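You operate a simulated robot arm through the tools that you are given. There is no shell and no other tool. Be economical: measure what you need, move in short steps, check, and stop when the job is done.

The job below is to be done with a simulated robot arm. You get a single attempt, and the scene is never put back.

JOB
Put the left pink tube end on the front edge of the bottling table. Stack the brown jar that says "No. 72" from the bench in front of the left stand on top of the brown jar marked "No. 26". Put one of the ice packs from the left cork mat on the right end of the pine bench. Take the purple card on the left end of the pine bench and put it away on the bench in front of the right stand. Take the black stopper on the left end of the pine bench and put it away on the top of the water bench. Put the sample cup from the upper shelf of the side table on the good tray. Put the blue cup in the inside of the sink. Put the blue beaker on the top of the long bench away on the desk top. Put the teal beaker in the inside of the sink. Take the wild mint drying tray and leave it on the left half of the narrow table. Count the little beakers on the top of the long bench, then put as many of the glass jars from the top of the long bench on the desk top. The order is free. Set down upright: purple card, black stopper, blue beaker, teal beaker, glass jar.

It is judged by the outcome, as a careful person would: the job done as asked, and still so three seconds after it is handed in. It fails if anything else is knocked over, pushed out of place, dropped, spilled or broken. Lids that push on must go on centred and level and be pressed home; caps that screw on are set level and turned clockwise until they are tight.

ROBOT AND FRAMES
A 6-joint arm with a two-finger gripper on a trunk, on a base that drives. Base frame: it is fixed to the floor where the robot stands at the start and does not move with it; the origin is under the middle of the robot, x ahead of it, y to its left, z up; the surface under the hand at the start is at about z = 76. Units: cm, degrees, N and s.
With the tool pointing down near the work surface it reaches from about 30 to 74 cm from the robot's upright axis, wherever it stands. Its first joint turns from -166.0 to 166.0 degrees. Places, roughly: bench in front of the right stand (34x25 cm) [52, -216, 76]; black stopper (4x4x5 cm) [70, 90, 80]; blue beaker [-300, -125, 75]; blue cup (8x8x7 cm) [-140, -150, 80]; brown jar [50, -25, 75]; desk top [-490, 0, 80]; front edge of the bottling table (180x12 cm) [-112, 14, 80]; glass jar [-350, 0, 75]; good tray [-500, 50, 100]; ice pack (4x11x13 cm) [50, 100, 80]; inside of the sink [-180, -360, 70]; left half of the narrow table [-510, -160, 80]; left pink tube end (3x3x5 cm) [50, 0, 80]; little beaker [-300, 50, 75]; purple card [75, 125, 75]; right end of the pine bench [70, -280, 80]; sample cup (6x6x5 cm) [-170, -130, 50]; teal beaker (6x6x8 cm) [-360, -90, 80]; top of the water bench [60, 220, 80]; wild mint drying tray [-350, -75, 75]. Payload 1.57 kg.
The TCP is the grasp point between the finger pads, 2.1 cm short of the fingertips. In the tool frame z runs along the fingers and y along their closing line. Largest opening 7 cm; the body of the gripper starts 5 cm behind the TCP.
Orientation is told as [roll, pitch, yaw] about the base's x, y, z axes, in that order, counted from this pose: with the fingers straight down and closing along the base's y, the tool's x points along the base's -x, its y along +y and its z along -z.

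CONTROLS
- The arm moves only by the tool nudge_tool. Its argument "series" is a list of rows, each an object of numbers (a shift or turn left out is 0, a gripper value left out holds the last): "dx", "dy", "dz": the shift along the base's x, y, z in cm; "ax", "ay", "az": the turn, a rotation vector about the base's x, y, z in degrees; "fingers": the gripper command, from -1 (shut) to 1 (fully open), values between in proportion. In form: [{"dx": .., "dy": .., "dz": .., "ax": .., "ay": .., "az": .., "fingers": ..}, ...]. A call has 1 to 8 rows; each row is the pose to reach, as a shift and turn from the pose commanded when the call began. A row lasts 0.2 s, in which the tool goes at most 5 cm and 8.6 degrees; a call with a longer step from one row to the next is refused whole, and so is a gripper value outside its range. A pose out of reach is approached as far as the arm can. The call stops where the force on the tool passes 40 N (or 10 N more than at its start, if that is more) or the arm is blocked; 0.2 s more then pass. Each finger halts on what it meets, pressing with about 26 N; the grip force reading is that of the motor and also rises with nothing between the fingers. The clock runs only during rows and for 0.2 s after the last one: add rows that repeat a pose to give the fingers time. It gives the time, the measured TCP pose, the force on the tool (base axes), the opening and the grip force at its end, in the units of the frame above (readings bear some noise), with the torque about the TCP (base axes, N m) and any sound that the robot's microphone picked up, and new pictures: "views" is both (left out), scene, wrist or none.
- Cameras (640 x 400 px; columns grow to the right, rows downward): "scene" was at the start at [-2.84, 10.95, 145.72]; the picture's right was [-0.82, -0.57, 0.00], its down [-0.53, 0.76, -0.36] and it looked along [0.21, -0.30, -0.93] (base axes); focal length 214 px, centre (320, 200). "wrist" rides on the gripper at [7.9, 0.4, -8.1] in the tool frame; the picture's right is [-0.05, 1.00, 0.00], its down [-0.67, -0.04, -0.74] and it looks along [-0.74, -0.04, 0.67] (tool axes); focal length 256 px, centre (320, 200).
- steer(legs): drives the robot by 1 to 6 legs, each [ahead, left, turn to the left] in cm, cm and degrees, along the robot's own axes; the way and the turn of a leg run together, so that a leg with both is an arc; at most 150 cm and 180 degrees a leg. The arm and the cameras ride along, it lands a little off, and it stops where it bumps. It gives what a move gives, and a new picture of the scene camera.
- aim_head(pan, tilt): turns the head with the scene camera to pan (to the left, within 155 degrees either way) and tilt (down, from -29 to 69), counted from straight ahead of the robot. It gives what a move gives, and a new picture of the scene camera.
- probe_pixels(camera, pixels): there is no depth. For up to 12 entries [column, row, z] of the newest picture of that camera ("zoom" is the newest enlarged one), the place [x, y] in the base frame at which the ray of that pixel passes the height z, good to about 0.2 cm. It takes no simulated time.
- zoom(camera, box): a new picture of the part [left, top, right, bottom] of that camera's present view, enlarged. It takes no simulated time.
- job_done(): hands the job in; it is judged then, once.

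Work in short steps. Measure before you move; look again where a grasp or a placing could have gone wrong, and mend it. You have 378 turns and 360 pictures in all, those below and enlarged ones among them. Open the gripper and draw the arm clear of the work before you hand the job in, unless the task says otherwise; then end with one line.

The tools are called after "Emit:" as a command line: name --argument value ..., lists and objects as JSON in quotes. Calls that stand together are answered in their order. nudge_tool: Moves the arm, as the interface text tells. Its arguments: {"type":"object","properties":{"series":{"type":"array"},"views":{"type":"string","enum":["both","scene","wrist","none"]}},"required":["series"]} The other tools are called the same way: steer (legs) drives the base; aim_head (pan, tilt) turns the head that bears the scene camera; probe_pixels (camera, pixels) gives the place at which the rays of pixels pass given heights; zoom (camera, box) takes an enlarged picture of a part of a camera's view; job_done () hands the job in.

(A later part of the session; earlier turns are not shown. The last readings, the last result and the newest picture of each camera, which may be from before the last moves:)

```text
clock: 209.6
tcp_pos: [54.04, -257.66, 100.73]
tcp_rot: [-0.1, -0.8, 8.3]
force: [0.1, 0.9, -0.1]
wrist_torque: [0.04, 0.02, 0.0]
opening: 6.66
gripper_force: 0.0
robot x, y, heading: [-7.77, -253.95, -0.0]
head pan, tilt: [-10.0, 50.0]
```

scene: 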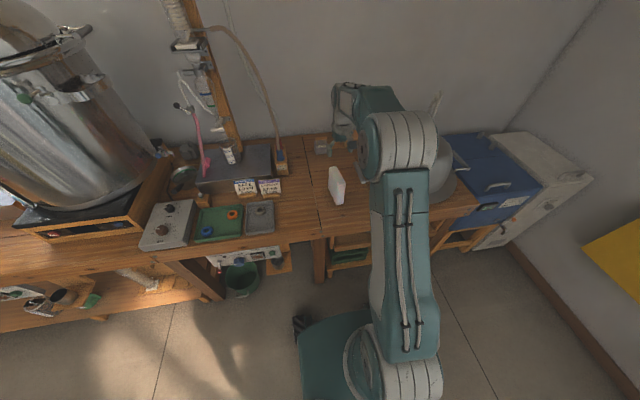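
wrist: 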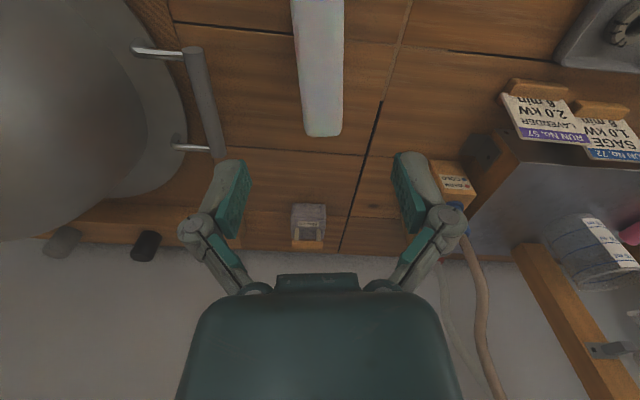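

Ice pack placed. Now the blue cup: retract and drive to face the side table.

Emit:
nudge_tool --series '[{"dx": -4, "dz": 2, "az": -4}, {"dx": -8, "dz": 4, "az": -8}, {"dx": -12, "dz": 4, "az": -8}]' --views "none"

Emit:
steer --legs '[[-37, 0, 0], [0, 104, 0], [0, 0, 90], [0, 0, 90]]'

Emit:
aim_head --pan 0 --tilt 45

```text
clock: 210.4
tcp_pos: [42.23, -257.71, 104.88]
tcp_rot: [-0.1, -0.9, 0.2]
force: [-0.8, -0.4, 0.3]
wrist_torque: [0.0, 0.03, 0.03]
opening: 6.64
gripper_force: 0.0
robot x, y, heading: [-7.48, -254.13, 0.3]
head pan, tilt: [-10.0, 50.0]
```

```text
clock: 225.4
tcp_pos: [-92.67, -145.32, 104.94]
tcp_rot: [-0.1, -0.8, -179.6]
force: [0.5, -0.4, 0.1]
wrist_torque: [-0.02, 0.02, -0.01]
opening: 6.66
gripper_force: 0.1
robot x, y, heading: [-42.91, -148.67, -179.7]
head pan, tilt: [-10.0, 50.0]
```

scene: 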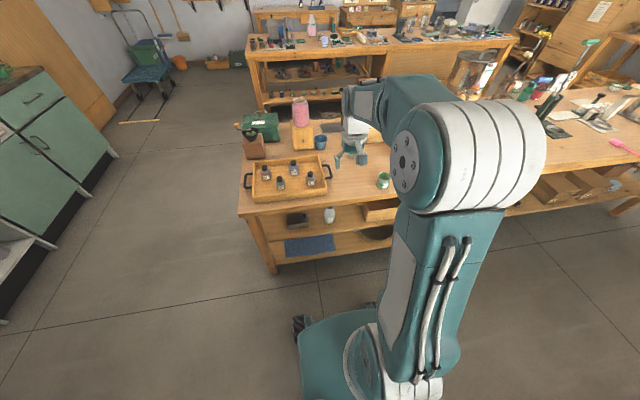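

```text
clock: 226.1
tcp_pos: [-92.77, -145.25, 104.87]
tcp_rot: [-0.1, -0.8, -179.6]
force: [-0.4, 0.0, 0.1]
wrist_torque: [0.02, 0.0, 0.02]
opening: 6.63
gripper_force: 0.0
robot x, y, heading: [-42.64, -148.82, -179.6]
head pan, tilt: [0.0, 45.0]
```

scene: 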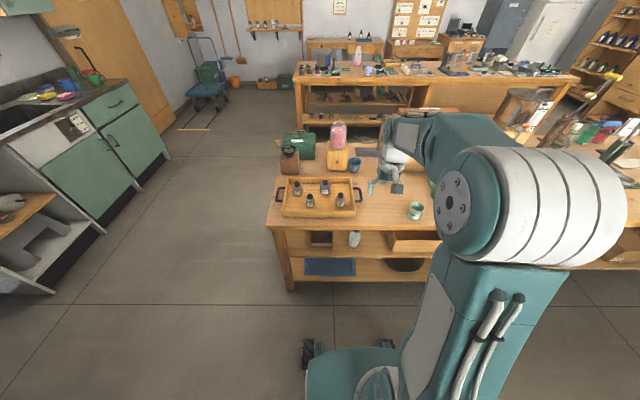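

Emit:
zoom --camera "scene" --box '[260, 110, 440, 290]'

Emit:
probe_pixels --camera "scene" --pixels '[[355, 172, 80], [355, 161, 86], [354, 247, 52], [416, 218, 80], [268, 228, 80], [350, 262, 30], [350, 232, 60]]'

```text
2.22 times, centred on (350, 200) of scene
```

zoom: 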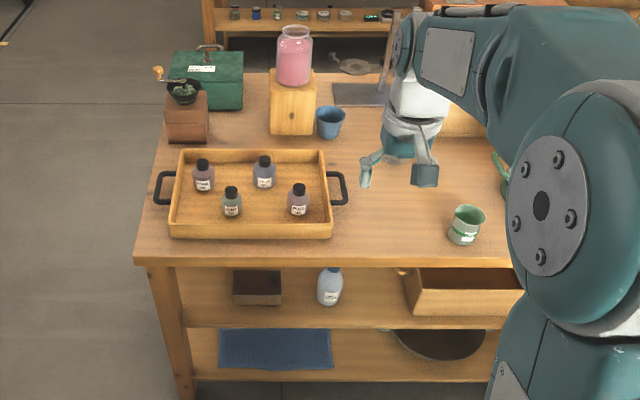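

```text
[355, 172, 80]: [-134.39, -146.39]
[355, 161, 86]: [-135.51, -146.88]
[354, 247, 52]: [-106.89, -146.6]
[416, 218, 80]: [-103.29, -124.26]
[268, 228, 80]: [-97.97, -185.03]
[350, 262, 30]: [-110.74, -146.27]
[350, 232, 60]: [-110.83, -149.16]
```

Blue cup at ≈(-135,-146.6), 8 cm wide: I'll grip its near wall with one finger inside. Drive 19 ahead (table front at x≈-98) and look closer.

Emit:
steer --legs '[[19, 0, 0]]'

Emit:
nudge_tool --series '[{"dx": -3, "az": 8.5}, {"dx": -6, "az": 17}, {"dx": -8, "az": 25.5}, {"dx": -8, "az": 34}, {"dx": -8, "az": 42.5}, {"dx": -8, "az": 51}, {"dx": -8, "az": 59.5}, {"dx": -8, "az": 68}]' --views "none"

Emit:
nudge_tool --series '[{"az": 8.5}, {"az": 17}, {"az": 22}, {"az": 22}]' --views "both"

```text
clock: 227.6
tcp_pos: [-111.29, -145.56, 105.04]
tcp_rot: [-0.2, -0.9, -179.6]
force: [0.8, 0.5, 0.1]
wrist_torque: [0.0, 0.01, 0.03]
opening: 6.66
gripper_force: 0.1
robot x, y, heading: [-61.68, -148.89, -179.5]
head pan, tilt: [0.0, 45.0]
```

scene: 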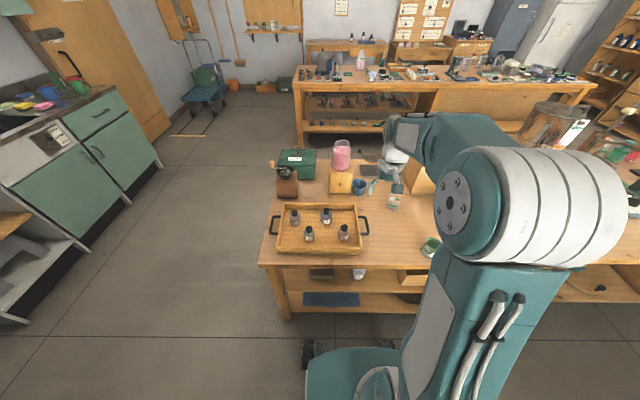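

```text
clock: 229.4
tcp_pos: [-119.27, -145.47, 105.1]
tcp_rot: [-0.1, -1.0, -111.4]
force: [1.4, 0.4, -0.2]
wrist_torque: [0.0, -0.01, 0.0]
opening: 6.67
gripper_force: 0.1
robot x, y, heading: [-61.74, -148.87, -179.8]
head pan, tilt: [0.0, 45.0]
```

```text
clock: 230.4
tcp_pos: [-119.37, -145.65, 104.91]
tcp_rot: [0.0, -1.0, -89.4]
force: [-0.3, 0.7, -0.2]
wrist_torque: [0.0, -0.03, -0.02]
opening: 6.62
gripper_force: 0.3
robot x, y, heading: [-61.94, -148.83, -179.3]
head pan, tilt: [0.0, 45.0]
```

scene: 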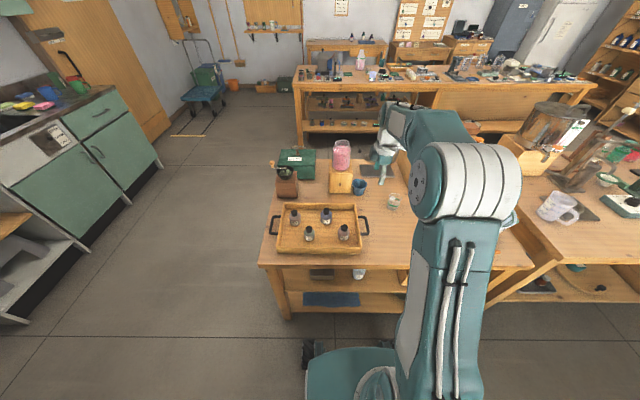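
wrist: 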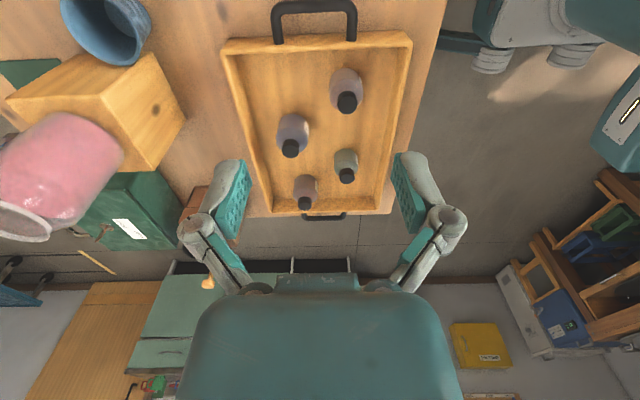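

Emit:
zoom --camera "wrist" --box '[40, 0, 240, 130]'

Emit:
probe_pixels --camera "wrist" --pixels '[[151, 22, 86.5], [62, 18, 86.5], [108, 50, 86.5], [145, 5, 80], [150, 60, 88], [122, 150, 88], [240, 40, 82]]'

```text
3.08 times, centred on (140, 65) of wrist
```

zoom: 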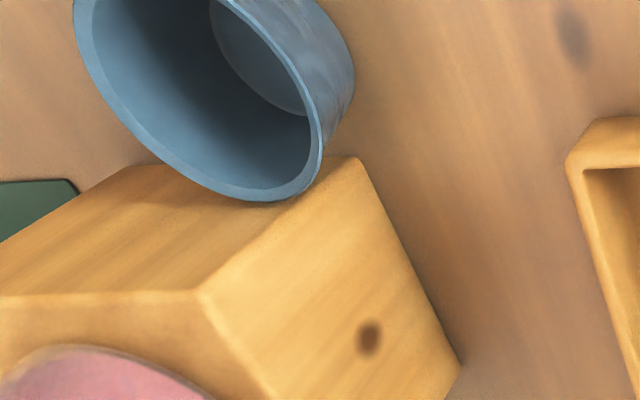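

```text
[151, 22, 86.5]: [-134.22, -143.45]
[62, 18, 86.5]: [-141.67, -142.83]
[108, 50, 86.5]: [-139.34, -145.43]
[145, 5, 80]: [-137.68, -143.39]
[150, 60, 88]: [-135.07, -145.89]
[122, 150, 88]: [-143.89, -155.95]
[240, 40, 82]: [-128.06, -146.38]
```

I move the hand closer to the cup, offset toward +y, for a better measurement.

Emit:
nudge_tool --series '[{"dx": -3, "dy": 2}, {"dx": -6, "dy": 4}, {"dx": -9, "dy": 5}, {"dx": -12, "dy": 5}]' --views "wrist"

Emit:
zoom --camera "wrist" --box '[120, 0, 320, 130]'

Emit:
zoom --camera "scene" --box '[310, 130, 430, 230]'

```text
clock: 231.4
tcp_pos: [-131.14, -140.14, 105.26]
tcp_rot: [0.0, -0.9, -89.5]
force: [0.1, -0.3, 1.8]
wrist_torque: [-0.01, -0.01, -0.01]
opening: 6.66
gripper_force: 0.1
robot x, y, heading: [-61.49, -148.81, -179.3]
head pan, tilt: [0.0, 45.0]
```

wrist: 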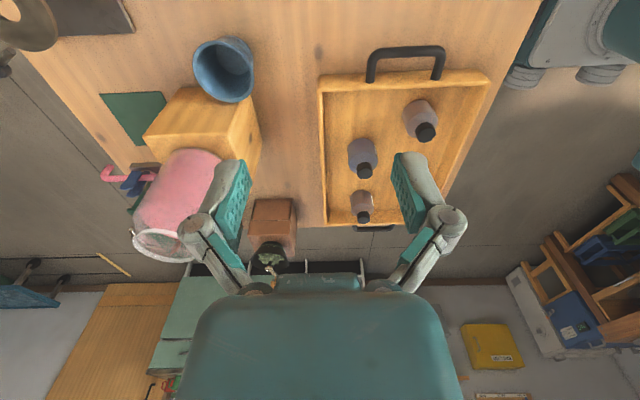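

```text
3.08 times, centred on (220, 65) of wrist
```

zoom: 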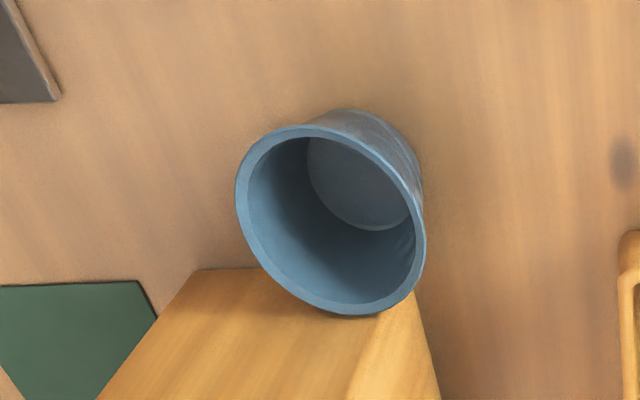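

```text
4.00 times, centred on (370, 180) of scene
```

zoom: 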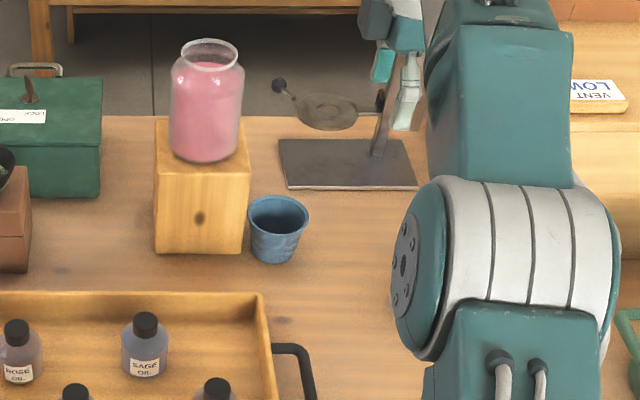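

Emit:
probe_pixels --camera "wrist" --pixels '[[193, 63, 86.5], [254, 77, 86.5], [218, 40, 86.5], [232, 102, 86.5], [224, 71, 86.5], [234, 38, 79.5], [254, 70, 80]]'

Emit:
probe_pixels --camera "scene" --pixels '[[369, 195, 79.5], [362, 184, 86.5], [377, 182, 86.5]]'

```text
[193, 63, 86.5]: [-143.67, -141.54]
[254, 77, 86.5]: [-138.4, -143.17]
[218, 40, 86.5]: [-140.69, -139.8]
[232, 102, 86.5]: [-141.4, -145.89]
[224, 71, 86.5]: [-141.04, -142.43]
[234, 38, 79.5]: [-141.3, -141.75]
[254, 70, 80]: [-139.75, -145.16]
```

```text
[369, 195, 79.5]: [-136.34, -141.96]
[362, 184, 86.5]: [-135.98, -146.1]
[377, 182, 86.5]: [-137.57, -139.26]
```

The cup centre is ≈(-140.8,-142.7), too far from this side. I'll go around to the back of the side table (also needed for the sample cup). First neutralise the hand and retract.

Emit:
nudge_tool --series '[{"dx": 3, "az": -8.5}, {"dx": 6, "az": -17}, {"dx": 9, "az": -25.5}, {"dx": 12, "az": -34}, {"dx": 15, "az": -42.5}, {"dx": 18, "az": -51}, {"dx": 20, "az": -59.5}, {"dx": 22, "az": -68}]' --views "none"

Emit:
nudge_tool --series '[{"az": -8.5}, {"dx": 2, "az": -17}, {"dx": 3, "az": -22}]' --views "none"

Emit:
steer --legs '[[-12, 0, 0], [0, 95, 0], [120, 0, 0]]'

Emit:
aim_head --pan -60 --tilt 35

```text
clock: 233.2
tcp_pos: [-109.38, -140.52, 104.96]
tcp_rot: [-0.1, -0.9, -157.7]
force: [0.1, -0.1, -0.3]
wrist_torque: [0.0, 0.0, -0.03]
opening: 6.62
gripper_force: 0.1
robot x, y, heading: [-61.17, -148.38, -179.3]
head pan, tilt: [0.0, 45.0]
```

```text
clock: 234.0
tcp_pos: [-106.43, -140.69, 105.08]
tcp_rot: [-0.1, -0.8, -179.6]
force: [-0.9, 0.3, -0.1]
wrist_torque: [0.03, 0.01, 0.01]
opening: 6.65
gripper_force: 0.0
robot x, y, heading: [-61.33, -148.67, -179.6]
head pan, tilt: [0.0, 45.0]
```

```text
clock: 245.6
tcp_pos: [-214.02, -237.94, 104.98]
tcp_rot: [-0.1, -0.9, -179.2]
force: [0.2, -0.5, 0.3]
wrist_torque: [0.0, 0.01, -0.06]
opening: 6.65
gripper_force: 0.2
robot x, y, heading: [-169.04, -245.75, -179.3]
head pan, tilt: [0.0, 45.0]
```

scene: 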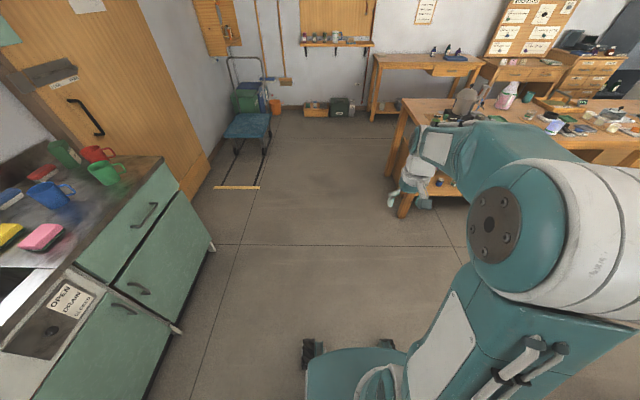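

```text
clock: 246.9
tcp_pos: [-214.04, -237.98, 105.07]
tcp_rot: [-0.1, -0.8, -179.2]
force: [-0.8, 0.3, 0.3]
wrist_torque: [0.02, 0.03, 0.01]
opening: 6.63
gripper_force: 0.1
robot x, y, heading: [-169.37, -245.71, -179.4]
head pan, tilt: [-60.0, 35.0]
```

scene: 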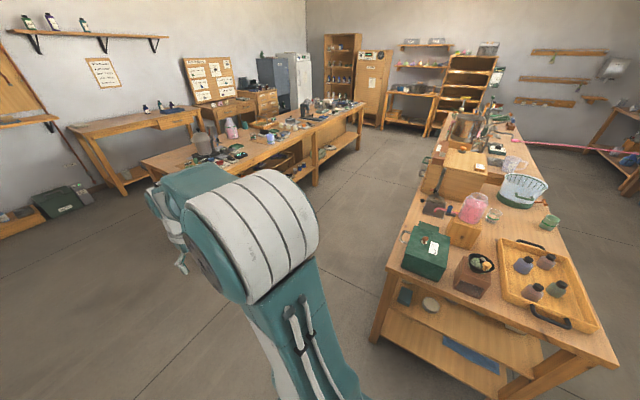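

I probe the corridor between side table and long bench.

Emit:
probe_pixels --camera "scene" --pixels '[[403, 265, 79], [433, 190, 79], [310, 175, 76], [270, 188, 76], [355, 118, 76], [430, 305, 50], [405, 297, 50], [372, 340, 0], [313, 185, 0]]'

Emit:
zoom --camera "scene" --box '[370, 220, 530, 370]'

```text
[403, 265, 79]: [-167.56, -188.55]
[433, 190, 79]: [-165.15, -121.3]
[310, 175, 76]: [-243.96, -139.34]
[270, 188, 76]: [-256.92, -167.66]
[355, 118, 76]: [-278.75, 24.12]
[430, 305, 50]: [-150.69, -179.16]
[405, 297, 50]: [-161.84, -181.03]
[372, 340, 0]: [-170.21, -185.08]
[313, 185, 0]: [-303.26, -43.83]
```

```text
2.67 times, centred on (450, 295) of scene
```

zoom: 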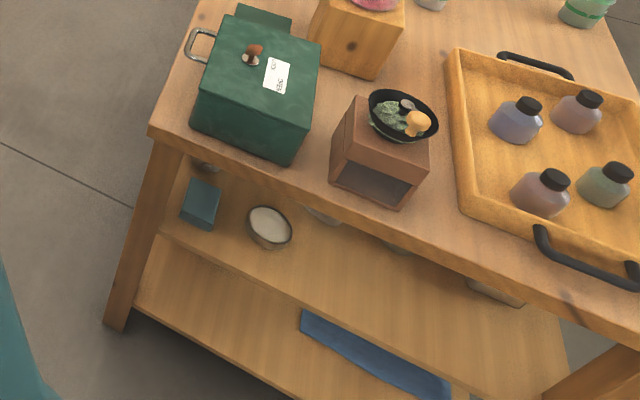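

Corridor is ~110 cm wide. I drive to x≈-207, turn to face +x, and raise the hand before going along the table's back.

Emit:
steer --legs '[[39, 0, 0], [0, 0, -90], [0, 0, -90]]'

Emit:
nudge_tool --series '[{"dx": -2, "dz": 4}, {"dx": -4, "dz": 8}, {"dx": -5, "dz": 12}]' --views "none"

Emit:
aim_head --pan 40 --tilt 40

```text
clock: 256.9
tcp_pos: [-163.73, -252.19, 105.08]
tcp_rot: [0.0, -0.9, 3.3]
force: [0.7, 0.4, -0.2]
wrist_torque: [0.01, -0.03, 0.03]
opening: 6.65
gripper_force: 0.0
robot x, y, heading: [-208.69, -246.06, 3.3]
head pan, tilt: [-60.0, 35.0]
```

scene: 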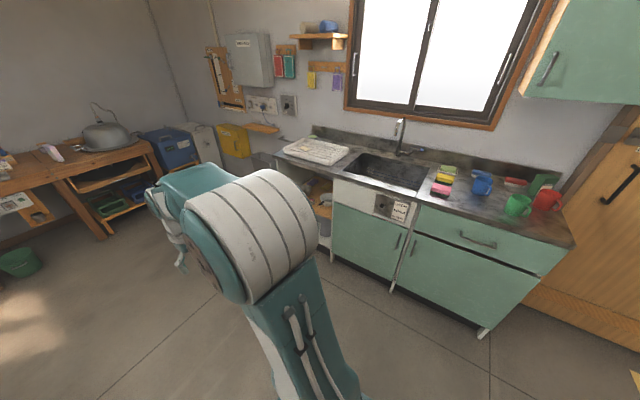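

```text
clock: 257.7
tcp_pos: [-168.81, -252.45, 117.0]
tcp_rot: [-0.2, -0.8, 3.3]
force: [-0.7, 0.4, 0.2]
wrist_torque: [0.0, 0.01, 0.03]
opening: 6.64
gripper_force: 0.0
robot x, y, heading: [-208.83, -246.44, 3.2]
head pan, tilt: [-60.0, 35.0]
```

```text
clock: 259.4
tcp_pos: [-168.8, -252.54, 117.06]
tcp_rot: [-0.1, -0.9, 3.3]
force: [0.4, -0.1, -0.3]
wrist_torque: [0.02, 0.01, 0.02]
opening: 6.65
gripper_force: 0.1
robot x, y, heading: [-209.32, -246.22, 3.2]
head pan, tilt: [40.0, 40.0]
```

scene: 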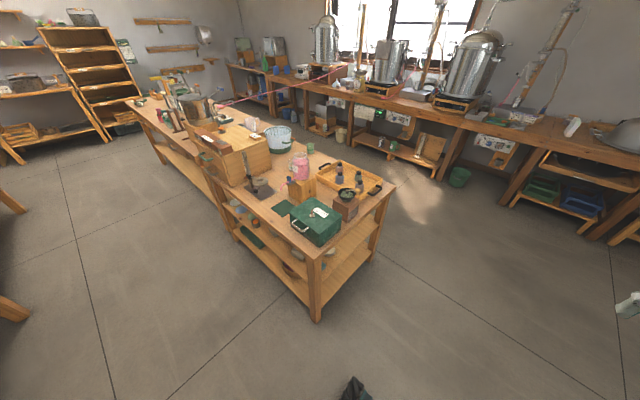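

Drive left 105 cm with heading correction, then view the back side.

Emit:
steer --legs '[[0, 0, -3.2], [0, 104, 0]]'

Emit:
aim_head --pan 0 --tilt 50

Emit:
zoom --camera "scene" --box '[240, 100, 440, 300]'

```text
clock: 265.3
tcp_pos: [-167.33, -150.33, 117.02]
tcp_rot: [-0.1, -0.8, -2.2]
force: [-0.3, -0.4, -0.1]
wrist_torque: [-0.02, 0.02, 0.03]
opening: 6.69
gripper_force: 0.0
robot x, y, heading: [-206.46, -140.41, -2.2]
head pan, tilt: [40.0, 40.0]
```

scene: 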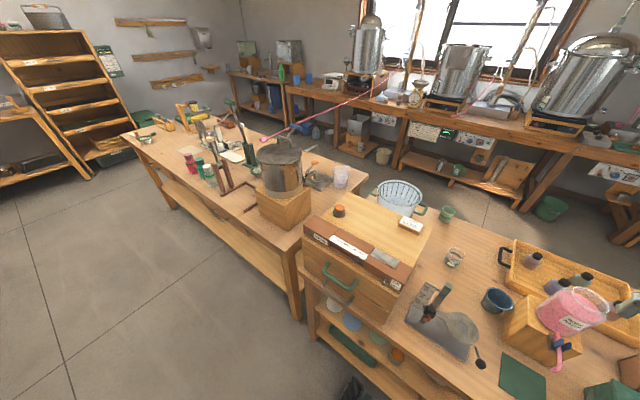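

```text
clock: 266.4
tcp_pos: [-167.42, -150.34, 117.07]
tcp_rot: [-0.1, -0.9, -2.1]
force: [0.3, -0.1, 0.4]
wrist_torque: [0.01, 0.02, 0.01]
opening: 6.65
gripper_force: 0.0
robot x, y, heading: [-207.13, -140.09, -2.2]
head pan, tilt: [0.0, 50.0]
```

scene: 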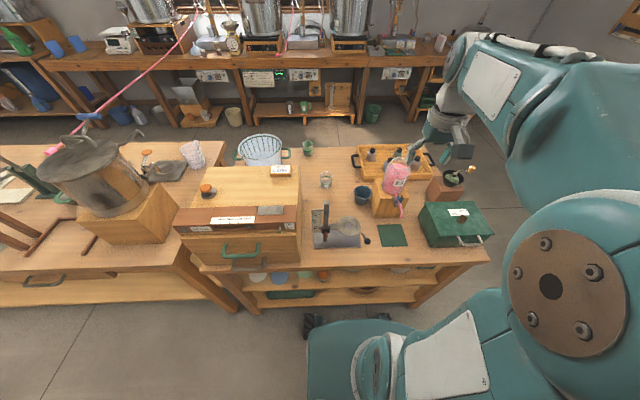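

```text
2.00 times, centred on (340, 200) of scene
```

zoom: 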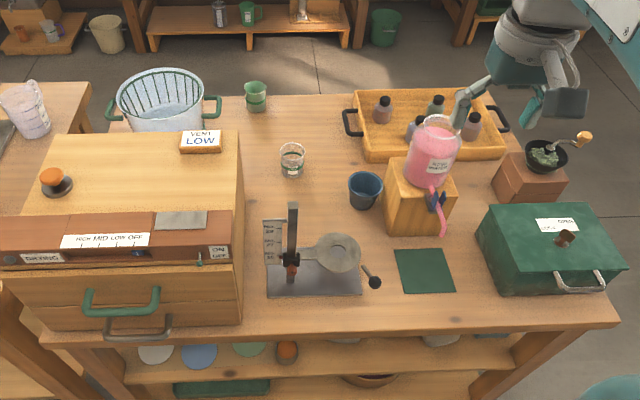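

I probe the blue cup from here.

Emit:
zoom --camera "scene" --box '[320, 160, 420, 230]'

Emit:
probe_pixels --camera "scene" --pixels '[[354, 190, 86.5], [371, 189, 86.5], [362, 186, 86.5], [362, 194, 86.5], [362, 205, 79.5], [391, 190, 90], [342, 235, 80]]'

Emit:
zoom --camera "scene" --box '[230, 250, 430, 330]'

```text
5.71 times, centred on (370, 195) of scene
```

zoom: 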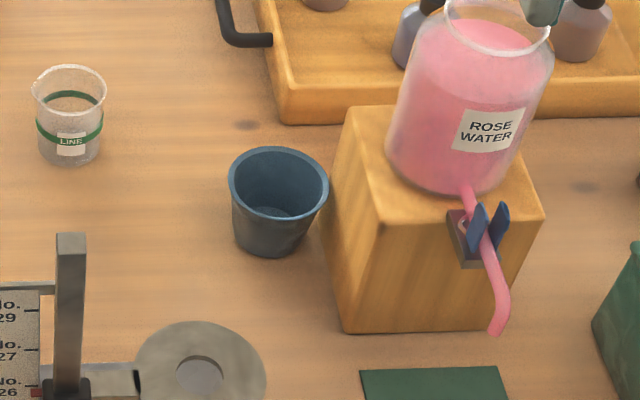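

```text
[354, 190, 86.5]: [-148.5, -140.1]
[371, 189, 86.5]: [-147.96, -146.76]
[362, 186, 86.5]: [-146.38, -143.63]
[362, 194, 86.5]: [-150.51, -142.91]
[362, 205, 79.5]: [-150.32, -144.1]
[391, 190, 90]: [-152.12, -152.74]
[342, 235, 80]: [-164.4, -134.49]
```

```text
3.20 times, centred on (330, 290) of scene
```

zoom: 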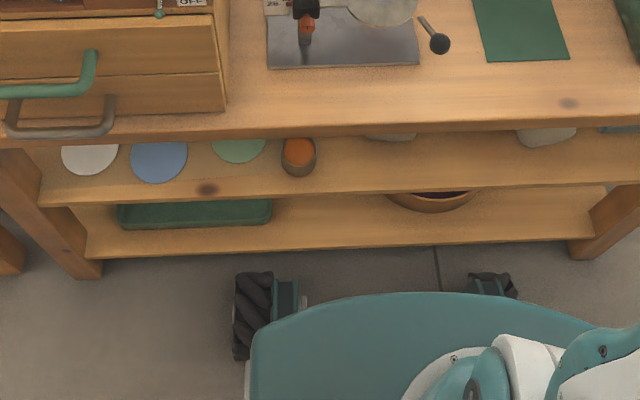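

The two views reconcile to cup centre ≈(-144,-144.5), rim ≈82. I move above its +y wall and check with the wrist camera.

Emit:
nudge_tool --series '[{"dx": 4, "dy": 2.5}, {"dx": 8, "dy": 5}, {"dx": 12, "dy": 7.5}, {"dx": 16, "dy": 9}, {"dx": 19, "dy": 9, "dz": -3}, {"dx": 19, "dy": 9, "dz": -7}, {"dx": 19, "dy": 9, "dz": -10}]' --views "both"

Emit:
zoom --camera "wrist" --box '[220, 0, 460, 170]'

```text
clock: 268.0
tcp_pos: [-148.1, -141.41, 107.17]
tcp_rot: [-0.1, -0.8, -2.1]
force: [0.0, 0.5, 0.6]
wrist_torque: [0.03, -0.03, 0.03]
opening: 6.66
gripper_force: 0.1
robot x, y, heading: [-206.39, -140.09, -2.1]
head pan, tilt: [0.0, 50.0]
```

scene: 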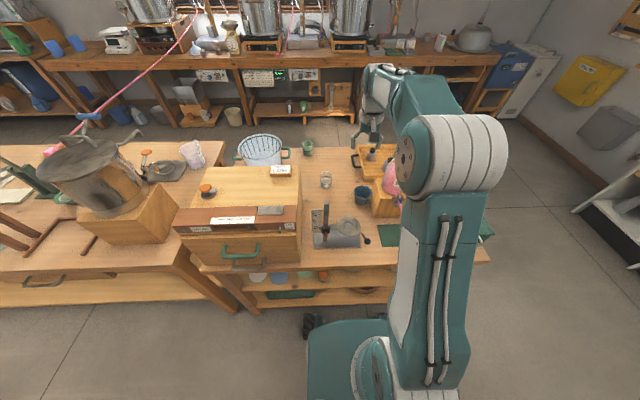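
wrist: 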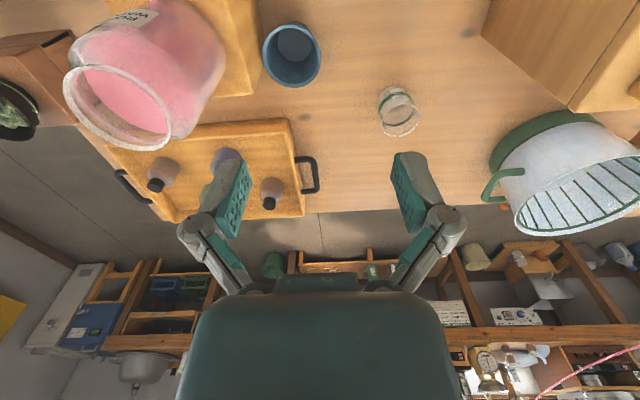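

```text
2.35 times, centred on (340, 85) of wrist
```

zoom: 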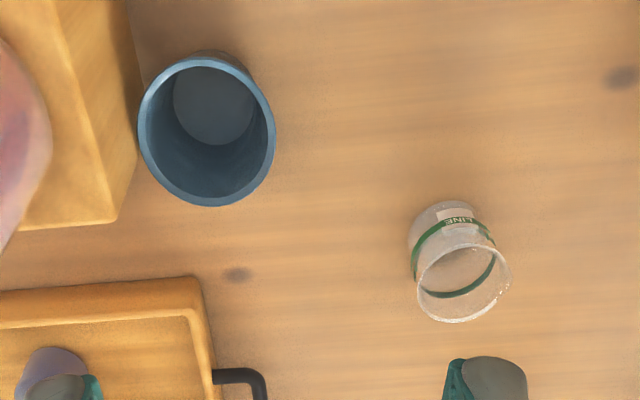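

Emit:
probe_pixels --camera "wrist" --pixels '[[263, 57, 82], [321, 57, 82], [292, 24, 82], [292, 87, 82], [292, 56, 82], [294, 45, 76], [292, 56, 84]]'

```text
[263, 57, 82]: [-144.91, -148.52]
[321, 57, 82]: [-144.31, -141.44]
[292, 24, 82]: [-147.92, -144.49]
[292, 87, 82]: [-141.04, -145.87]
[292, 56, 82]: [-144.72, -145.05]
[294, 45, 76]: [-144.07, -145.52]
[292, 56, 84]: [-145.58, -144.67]
```

Cup confirmed: centre (-144.5,-145), rim z≈82, Ø≈7. I check the ring stand's position relative to the camera's descent path.

Emit:
probe_pixels --camera "scene" --pixels '[[348, 225, 77], [348, 225, 83], [348, 225, 90], [360, 229, 83], [367, 241, 83], [326, 208, 95], [326, 208, 90], [326, 240, 77], [350, 218, 83]]'

Emit:
nudge_tool --series '[{"dx": 2, "dz": -4, "fingers": 0.3}, {"dx": 3.7, "dy": -0.2, "dz": -8, "fingers": 0.3}, {"dx": 3.7, "dy": -0.2, "dz": -12, "fingers": 0.3}, {"dx": 3.7, "dy": -0.2, "dz": -16, "fingers": 0.3}, {"dx": 3.7, "dy": -0.2, "dz": -16, "fingers": 0.3}]' --views "both"

Emit:
zoom --camera "scene" --box '[300, 160, 440, 260]'

```text
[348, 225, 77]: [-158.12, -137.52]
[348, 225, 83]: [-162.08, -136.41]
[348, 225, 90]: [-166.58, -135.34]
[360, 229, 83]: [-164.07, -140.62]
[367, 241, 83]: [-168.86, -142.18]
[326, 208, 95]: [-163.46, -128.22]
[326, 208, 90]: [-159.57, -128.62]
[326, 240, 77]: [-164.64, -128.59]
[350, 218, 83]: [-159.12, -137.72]
```

```text
clock: 269.2
tcp_pos: [-144.41, -141.29, 91.0]
tcp_rot: [-0.2, -0.9, -2.1]
force: [-0.6, -0.3, -0.3]
wrist_torque: [0.0, -0.02, 0.01]
opening: 4.56
gripper_force: 0.0
robot x, y, heading: [-206.84, -140.26, -1.9]
head pan, tilt: [0.0, 50.0]
```

scene: 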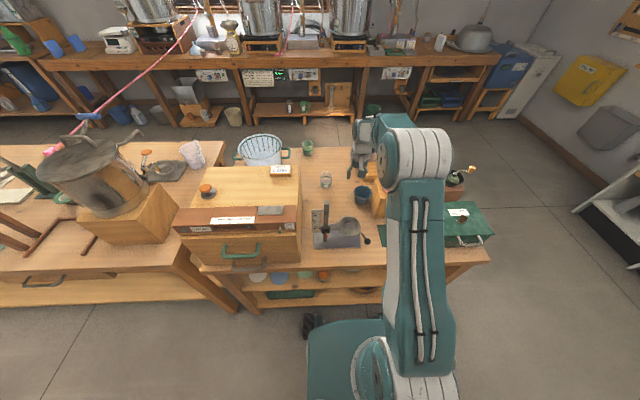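
wrist: 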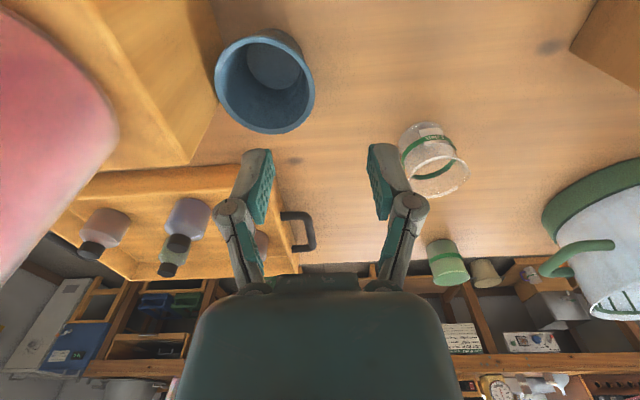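

```text
4.00 times, centred on (370, 210) of scene
```

zoom: 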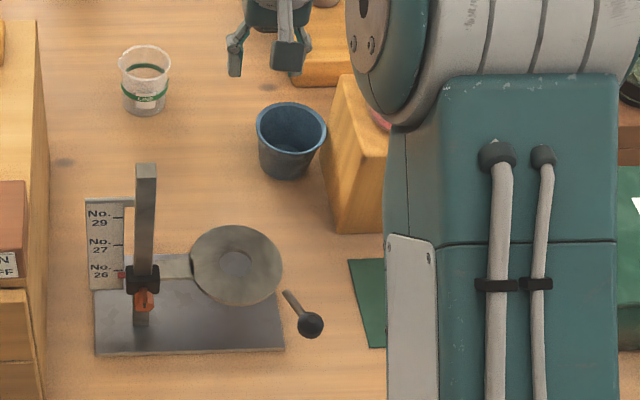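

Wall is centred between the fingers. Descend to z≈80.8 and close on the wall.

Emit:
nudge_tool --series '[{"dz": -4}, {"dz": -7.5}, {"dz": -10.2}, {"dz": -10.2}]' --views "wrist"

```text
clock: 270.2
tcp_pos: [-144.78, -141.52, 80.89]
tcp_rot: [-0.2, -0.8, -2.1]
force: [0.0, -0.1, 0.7]
wrist_torque: [0.01, -0.01, -0.02]
opening: 4.52
gripper_force: 0.0
robot x, y, heading: [-206.67, -140.34, -2.1]
head pan, tilt: [0.0, 50.0]
```

wrist: 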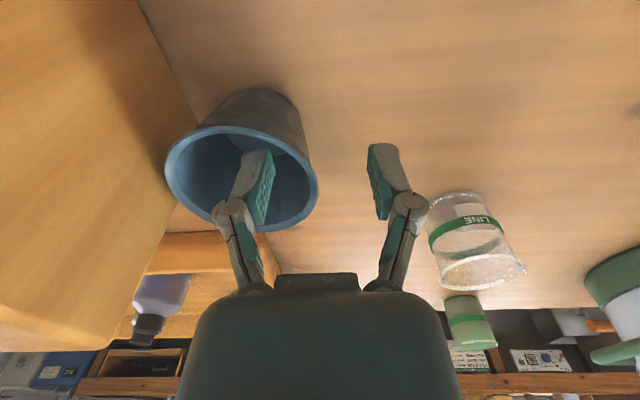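

Inner finger is inside the cup. Close and lift a little.

Emit:
nudge_tool --series '[{"fingers": -0.5}, {"fingers": -1}, {"fingers": -1}, {"fingers": -1}, {"dz": 1}, {"dz": 4}, {"dz": 8}]' --views "wrist"

```text
clock: 271.8
tcp_pos: [-144.82, -141.45, 88.78]
tcp_rot: [-0.2, -0.8, -2.1]
force: [-0.4, 0.3, -0.9]
wrist_torque: [0.06, 0.02, -0.01]
opening: 0.62
gripper_force: 26.4
robot x, y, heading: [-206.84, -140.18, -2.0]
head pan, tilt: [0.0, 50.0]
```

wrist: 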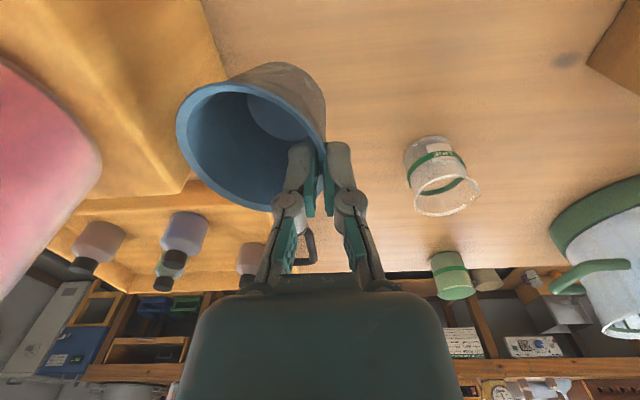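

Held. Lift to 117 and retract, then drive to the sink.

Emit:
nudge_tool --series '[{"dz": 4.8}, {"dz": 9.6}, {"dz": 14.4}, {"dz": 19.2}, {"dz": 24}, {"dz": 28}]' --views "none"

Emit:
nudge_tool --series '[{"dx": -4.8}, {"dx": -9.6}, {"dx": -14.4}, {"dx": -19}]' --views "none"

Emit:
steer --legs '[[0, -105, 2], [0, 0, -90]]'

Emit:
aim_head --pan 0 --tilt 40

```text
clock: 273.2
tcp_pos: [-144.9, -141.37, 116.76]
tcp_rot: [-0.2, -0.7, -2.1]
force: [-0.6, 0.0, -0.8]
wrist_torque: [-0.03, 0.0, -0.01]
opening: 0.59
gripper_force: 25.8
robot x, y, heading: [-206.44, -140.25, -2.1]
head pan, tilt: [0.0, 50.0]
```

```text
clock: 274.2
tcp_pos: [-164.08, -141.01, 116.85]
tcp_rot: [-0.1, -0.9, -2.1]
force: [0.0, 0.5, -0.9]
wrist_torque: [0.08, 0.03, -0.02]
opening: 0.6
gripper_force: 26.2
robot x, y, heading: [-206.69, -140.18, -2.0]
head pan, tilt: [0.0, 50.0]
```

```text
clock: 283.2
tcp_pos: [-206.71, -284.28, 116.79]
tcp_rot: [-0.2, -0.9, -88.6]
force: [-0.5, 0.4, -1.5]
wrist_torque: [0.0, -0.04, -0.03]
opening: 0.61
gripper_force: 26.3
robot x, y, heading: [-208.68, -241.88, -88.8]
head pan, tilt: [0.0, 50.0]
```

scene: 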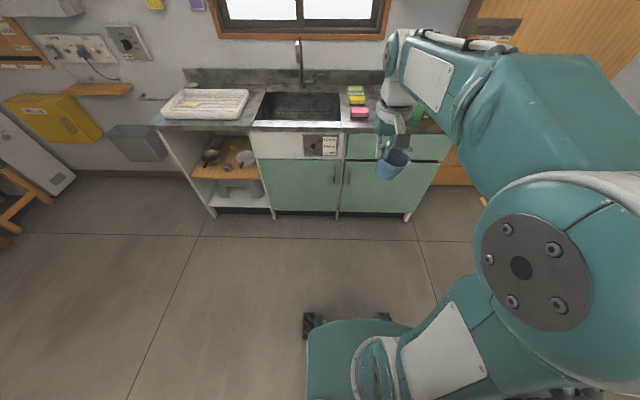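

```text
clock: 283.9
tcp_pos: [-206.78, -284.28, 116.9]
tcp_rot: [-0.2, -0.8, -88.4]
force: [0.2, -0.9, -0.5]
wrist_torque: [0.01, -0.01, -0.04]
opening: 0.61
gripper_force: 26.2
robot x, y, heading: [-208.78, -241.84, -88.9]
head pan, tilt: [0.0, 40.0]
```

scene: 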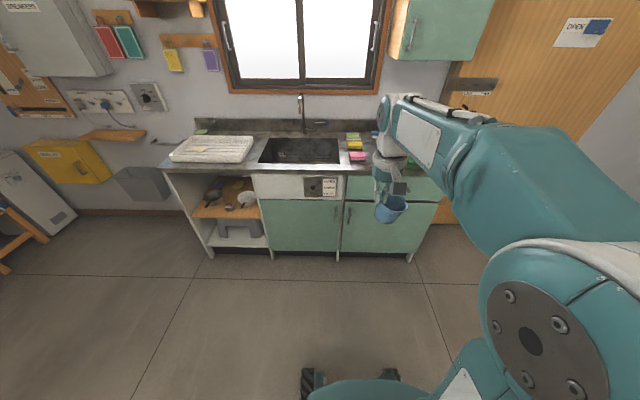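

I probe the basin rim and counter edges.

Emit:
probe_pixels --camera "scene" --pixels '[[258, 163, 86], [341, 163, 86], [268, 138, 86], [337, 138, 86], [258, 172, 86], [300, 260, 0], [302, 130, 86], [305, 100, 110]]'

Emit:
zoom --camera "scene" --box '[220, 90, 400, 200]'

```text
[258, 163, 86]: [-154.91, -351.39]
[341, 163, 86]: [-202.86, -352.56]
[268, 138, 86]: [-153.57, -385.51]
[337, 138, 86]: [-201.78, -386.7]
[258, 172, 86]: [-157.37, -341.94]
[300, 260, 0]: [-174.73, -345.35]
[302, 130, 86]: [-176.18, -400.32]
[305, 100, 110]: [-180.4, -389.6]
```

```text
3.56 times, centred on (310, 145) of scene
```

zoom: 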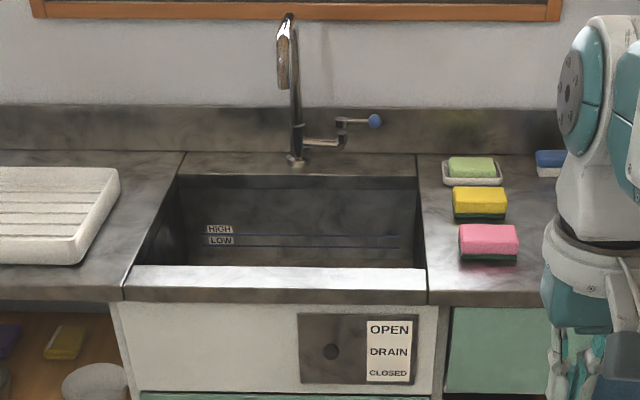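

Basin spans x -154…-202, y -352…-386. I drive to (-191,-298) and prepare to lower the cup on the faucet's right side.

Emit:
steer --legs '[[55, 18, -1]]'

Emit:
aim_head --pan 0 --tilt 55

Emit:
nudge_tool --series '[{"dy": 0}]' --views "wrist"

```text
clock: 287.2
tcp_pos: [-189.11, -339.08, 116.89]
tcp_rot: [-0.1, -0.9, -90.1]
force: [-0.1, -0.4, -1.7]
wrist_torque: [0.0, -0.03, 0.05]
opening: 0.6
gripper_force: 25.7
robot x, y, heading: [-189.6, -296.24, -90.5]
head pan, tilt: [0.0, 40.0]
```

scene: 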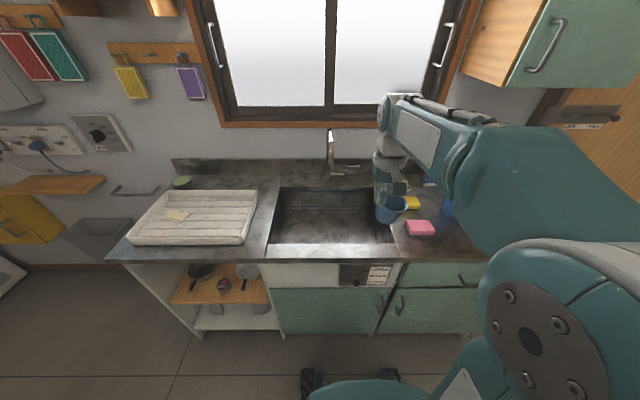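

```text
clock: 288.0
tcp_pos: [-189.0, -339.05, 116.89]
tcp_rot: [-0.2, -1.0, -90.1]
force: [0.0, -0.5, -1.2]
wrist_torque: [0.0, -0.01, -0.01]
opening: 0.61
gripper_force: 26.0
robot x, y, heading: [-189.73, -296.49, -90.2]
head pan, tilt: [0.0, 55.0]
```

scene: 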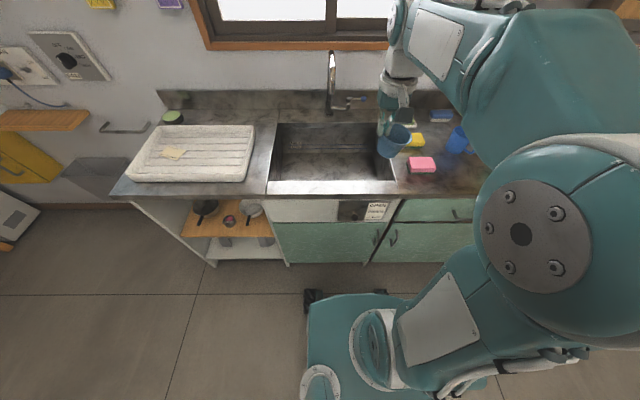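

```text
clock: 288.4
tcp_pos: [-188.99, -338.95, 116.83]
tcp_rot: [-0.2, -1.0, -90.2]
force: [0.1, -0.2, -0.4]
wrist_torque: [-0.01, -0.06, -0.01]
opening: 0.57
gripper_force: 26.2
robot x, y, heading: [-189.78, -296.17, -90.2]
head pan, tilt: [0.0, 55.0]
```

wrist: 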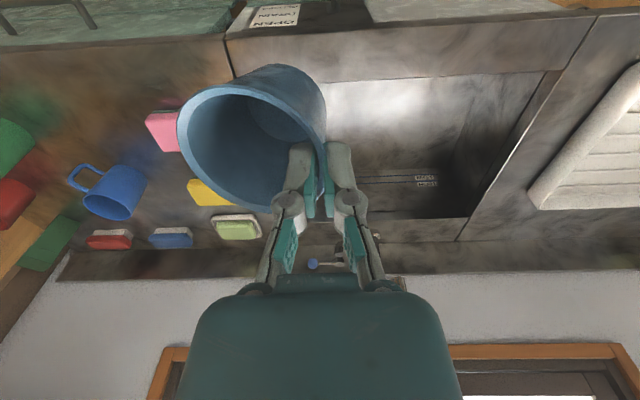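

Emit:
probe_pixels --camera "wrist" --pixels '[[560, 72, 86], [560, 72, 80], [465, 220, 86], [465, 220, 80], [480, 170, 70], [380, 130, 70]]'

Emit:
probe_pixels --camera "scene" --pixels '[[268, 182, 86], [268, 182, 80], [395, 182, 86], [395, 182, 80], [280, 124, 86], [280, 124, 80], [330, 165, 70], [330, 155, 70]]'

Emit:
zoom --camera "scene" --box '[240, 90, 440, 210]'

```text
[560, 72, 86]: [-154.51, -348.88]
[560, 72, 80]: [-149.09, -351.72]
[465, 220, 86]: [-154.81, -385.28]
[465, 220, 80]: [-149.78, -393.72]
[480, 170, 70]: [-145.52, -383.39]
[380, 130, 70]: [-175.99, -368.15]
```

```text
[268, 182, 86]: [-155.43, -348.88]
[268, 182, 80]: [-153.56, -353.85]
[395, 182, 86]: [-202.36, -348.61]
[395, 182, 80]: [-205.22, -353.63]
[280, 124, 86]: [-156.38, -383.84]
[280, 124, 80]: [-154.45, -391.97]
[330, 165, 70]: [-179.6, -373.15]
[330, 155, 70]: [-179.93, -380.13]
```

```text
3.20 times, centred on (340, 150) of scene
```

zoom: 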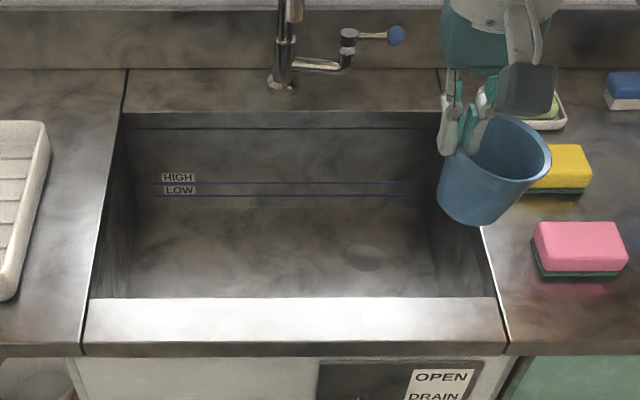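

Counter is z≈86; basin walls as measured. Move over y≈-366 at x≈-189, then descend.

Emit:
nudge_tool --series '[{"dy": -4.8}, {"dy": -9.6}, {"dy": -14.4}, {"dy": -19.2}, {"dy": -24}, {"dy": -27}, {"dy": -27, "dz": -4}, {"dy": -27, "dz": -8}]' --views "scene"

Emit:
nudge_tool --series '[{"dz": -4.8}, {"dz": -9.6}, {"dz": -14.4}, {"dz": -19.2}, {"dz": -22}]' --views "both"

```text
clock: 290.2
tcp_pos: [-189.13, -365.8, 108.73]
tcp_rot: [-0.3, -1.0, -90.0]
force: [-0.6, 0.6, -0.1]
wrist_torque: [-0.02, -0.04, -0.01]
opening: 0.62
gripper_force: 25.8
out of reach, approached as far as the arm can: row 5, 6, 7, 8
robot x, y, heading: [-190.0, -296.62, -90.5]
head pan, tilt: [0.0, 55.0]
```

scene: 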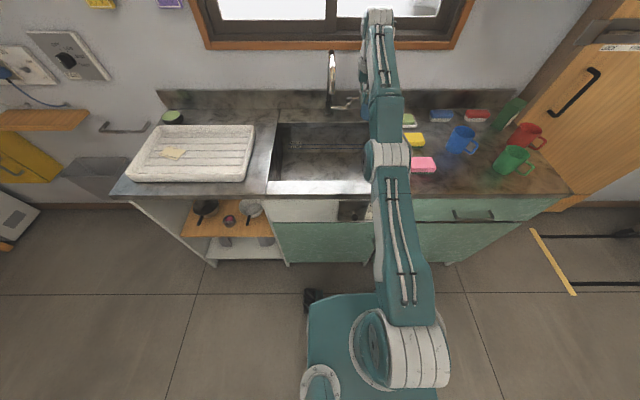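

```text
clock: 291.4
tcp_pos: [-188.99, -368.39, 100.54]
tcp_rot: [-0.2, -0.7, -90.2]
force: [0.4, 0.8, -1.5]
wrist_torque: [0.02, -0.02, 0.0]
opening: 0.59
gripper_force: 25.6
out of reach, approached as far as the arm can: row 1, 2, 3, 4, 5
robot x, y, heading: [-189.54, -296.61, -90.2]
head pan, tilt: [0.0, 55.0]
```

scene: 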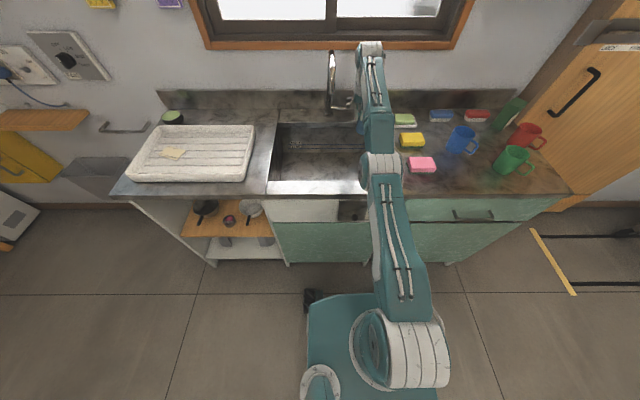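
wrist: 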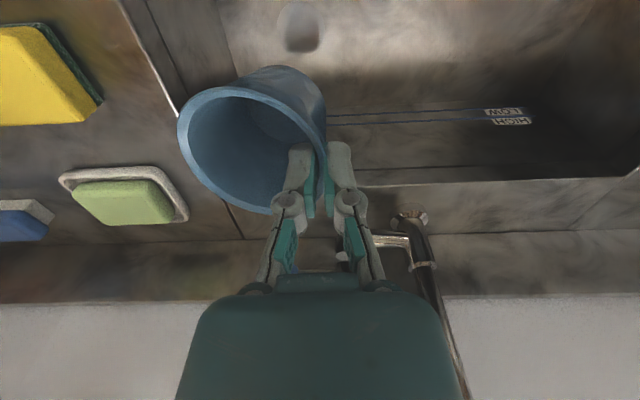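

Reach limit. I draw the hand back toward the robot first, then drive a bit closer.

Emit:
nudge_tool --series '[{"dy": 3, "dz": 2}, {"dy": 7, "dz": 4}, {"dy": 11, "dz": 5}, {"dy": 11, "dz": 5}]' --views "none"

```text
clock: 292.4
tcp_pos: [-188.92, -367.55, 103.57]
tcp_rot: [-0.3, -0.8, -90.1]
force: [-0.6, -0.2, -0.2]
wrist_torque: [-0.03, -0.04, 0.0]
opening: 0.6
gripper_force: 26.0
out of reach, approached as far as the arm can: row 1, 2, 3, 4
robot x, y, heading: [-189.78, -296.71, -90.2]
head pan, tilt: [0.0, 55.0]
```

Emit:
nudge_tool --series '[{"dy": 3, "dz": 4}, {"dy": 6, "dz": 8}, {"dy": 8, "dz": 12}, {"dy": 10, "dz": 16}, {"dy": 12, "dz": 20}, {"dy": 14, "dz": 24}]' --views "scene"

```text
clock: 293.8
tcp_pos: [-189.04, -353.16, 127.56]
tcp_rot: [-0.2, -0.8, -90.1]
force: [0.4, -0.5, -1.4]
wrist_torque: [0.03, -0.02, -0.01]
opening: 0.59
gripper_force: 26.3
out of reach, approached as far as the arm can: row 1, 2, 3
robot x, y, heading: [-189.67, -296.41, -90.2]
head pan, tilt: [0.0, 55.0]
```

scene: 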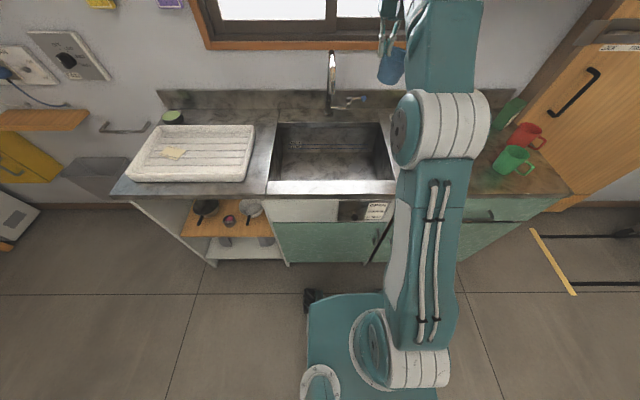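

Commanded pose resets to measured. I drive 8 cm closer, then lower within reach.

Emit:
steer --legs '[[8, 0, 0]]'

Emit:
nudge_tool --series '[{"dz": -4.8}, {"dz": -9.6}, {"dz": -14.4}, {"dy": -1, "dz": -19}, {"dy": -3, "dz": -23}, {"dy": -5, "dz": -27}, {"dy": -5, "dz": -31}]' --views "both"

```text
clock: 294.8
tcp_pos: [-189.09, -360.98, 127.57]
tcp_rot: [-0.2, -0.9, -90.1]
force: [-0.3, 0.2, -0.2]
wrist_torque: [0.02, -0.02, -0.03]
opening: 0.6
gripper_force: 26.1
robot x, y, heading: [-189.6, -304.1, -90.3]
head pan, tilt: [0.0, 55.0]
```

scene: 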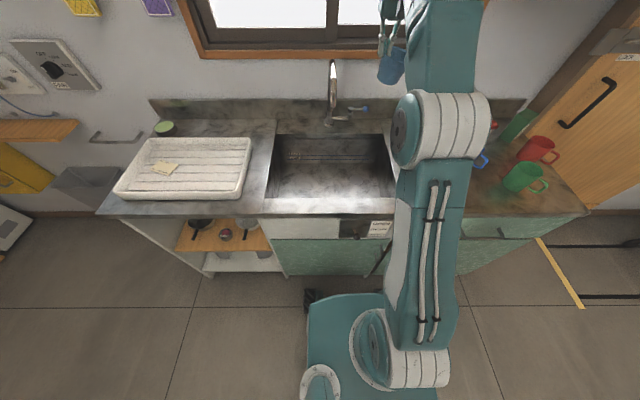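

```text
clock: 296.4
tcp_pos: [-189.04, -366.25, 96.71]
tcp_rot: [-0.1, -1.1, -90.1]
force: [0.6, -0.2, -0.5]
wrist_torque: [-0.01, -0.01, 0.0]
opening: 0.56
gripper_force: 26.0
robot x, y, heading: [-189.8, -304.08, -90.6]
head pan, tilt: [0.0, 55.0]
```

scene: 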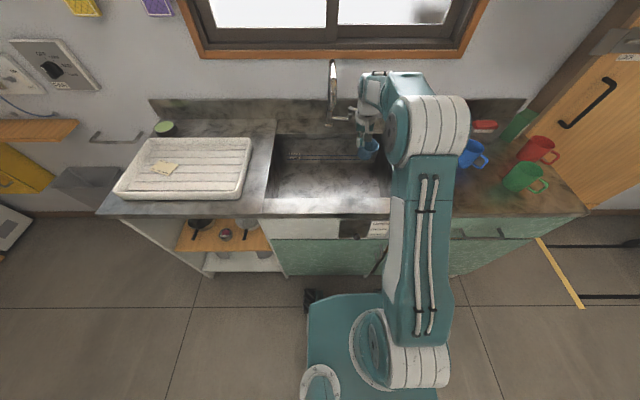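
wrist: 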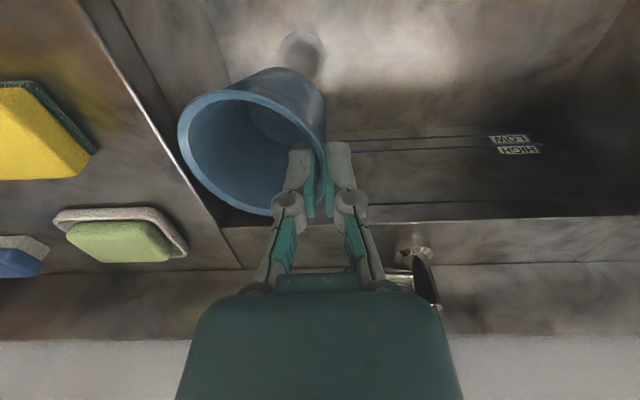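

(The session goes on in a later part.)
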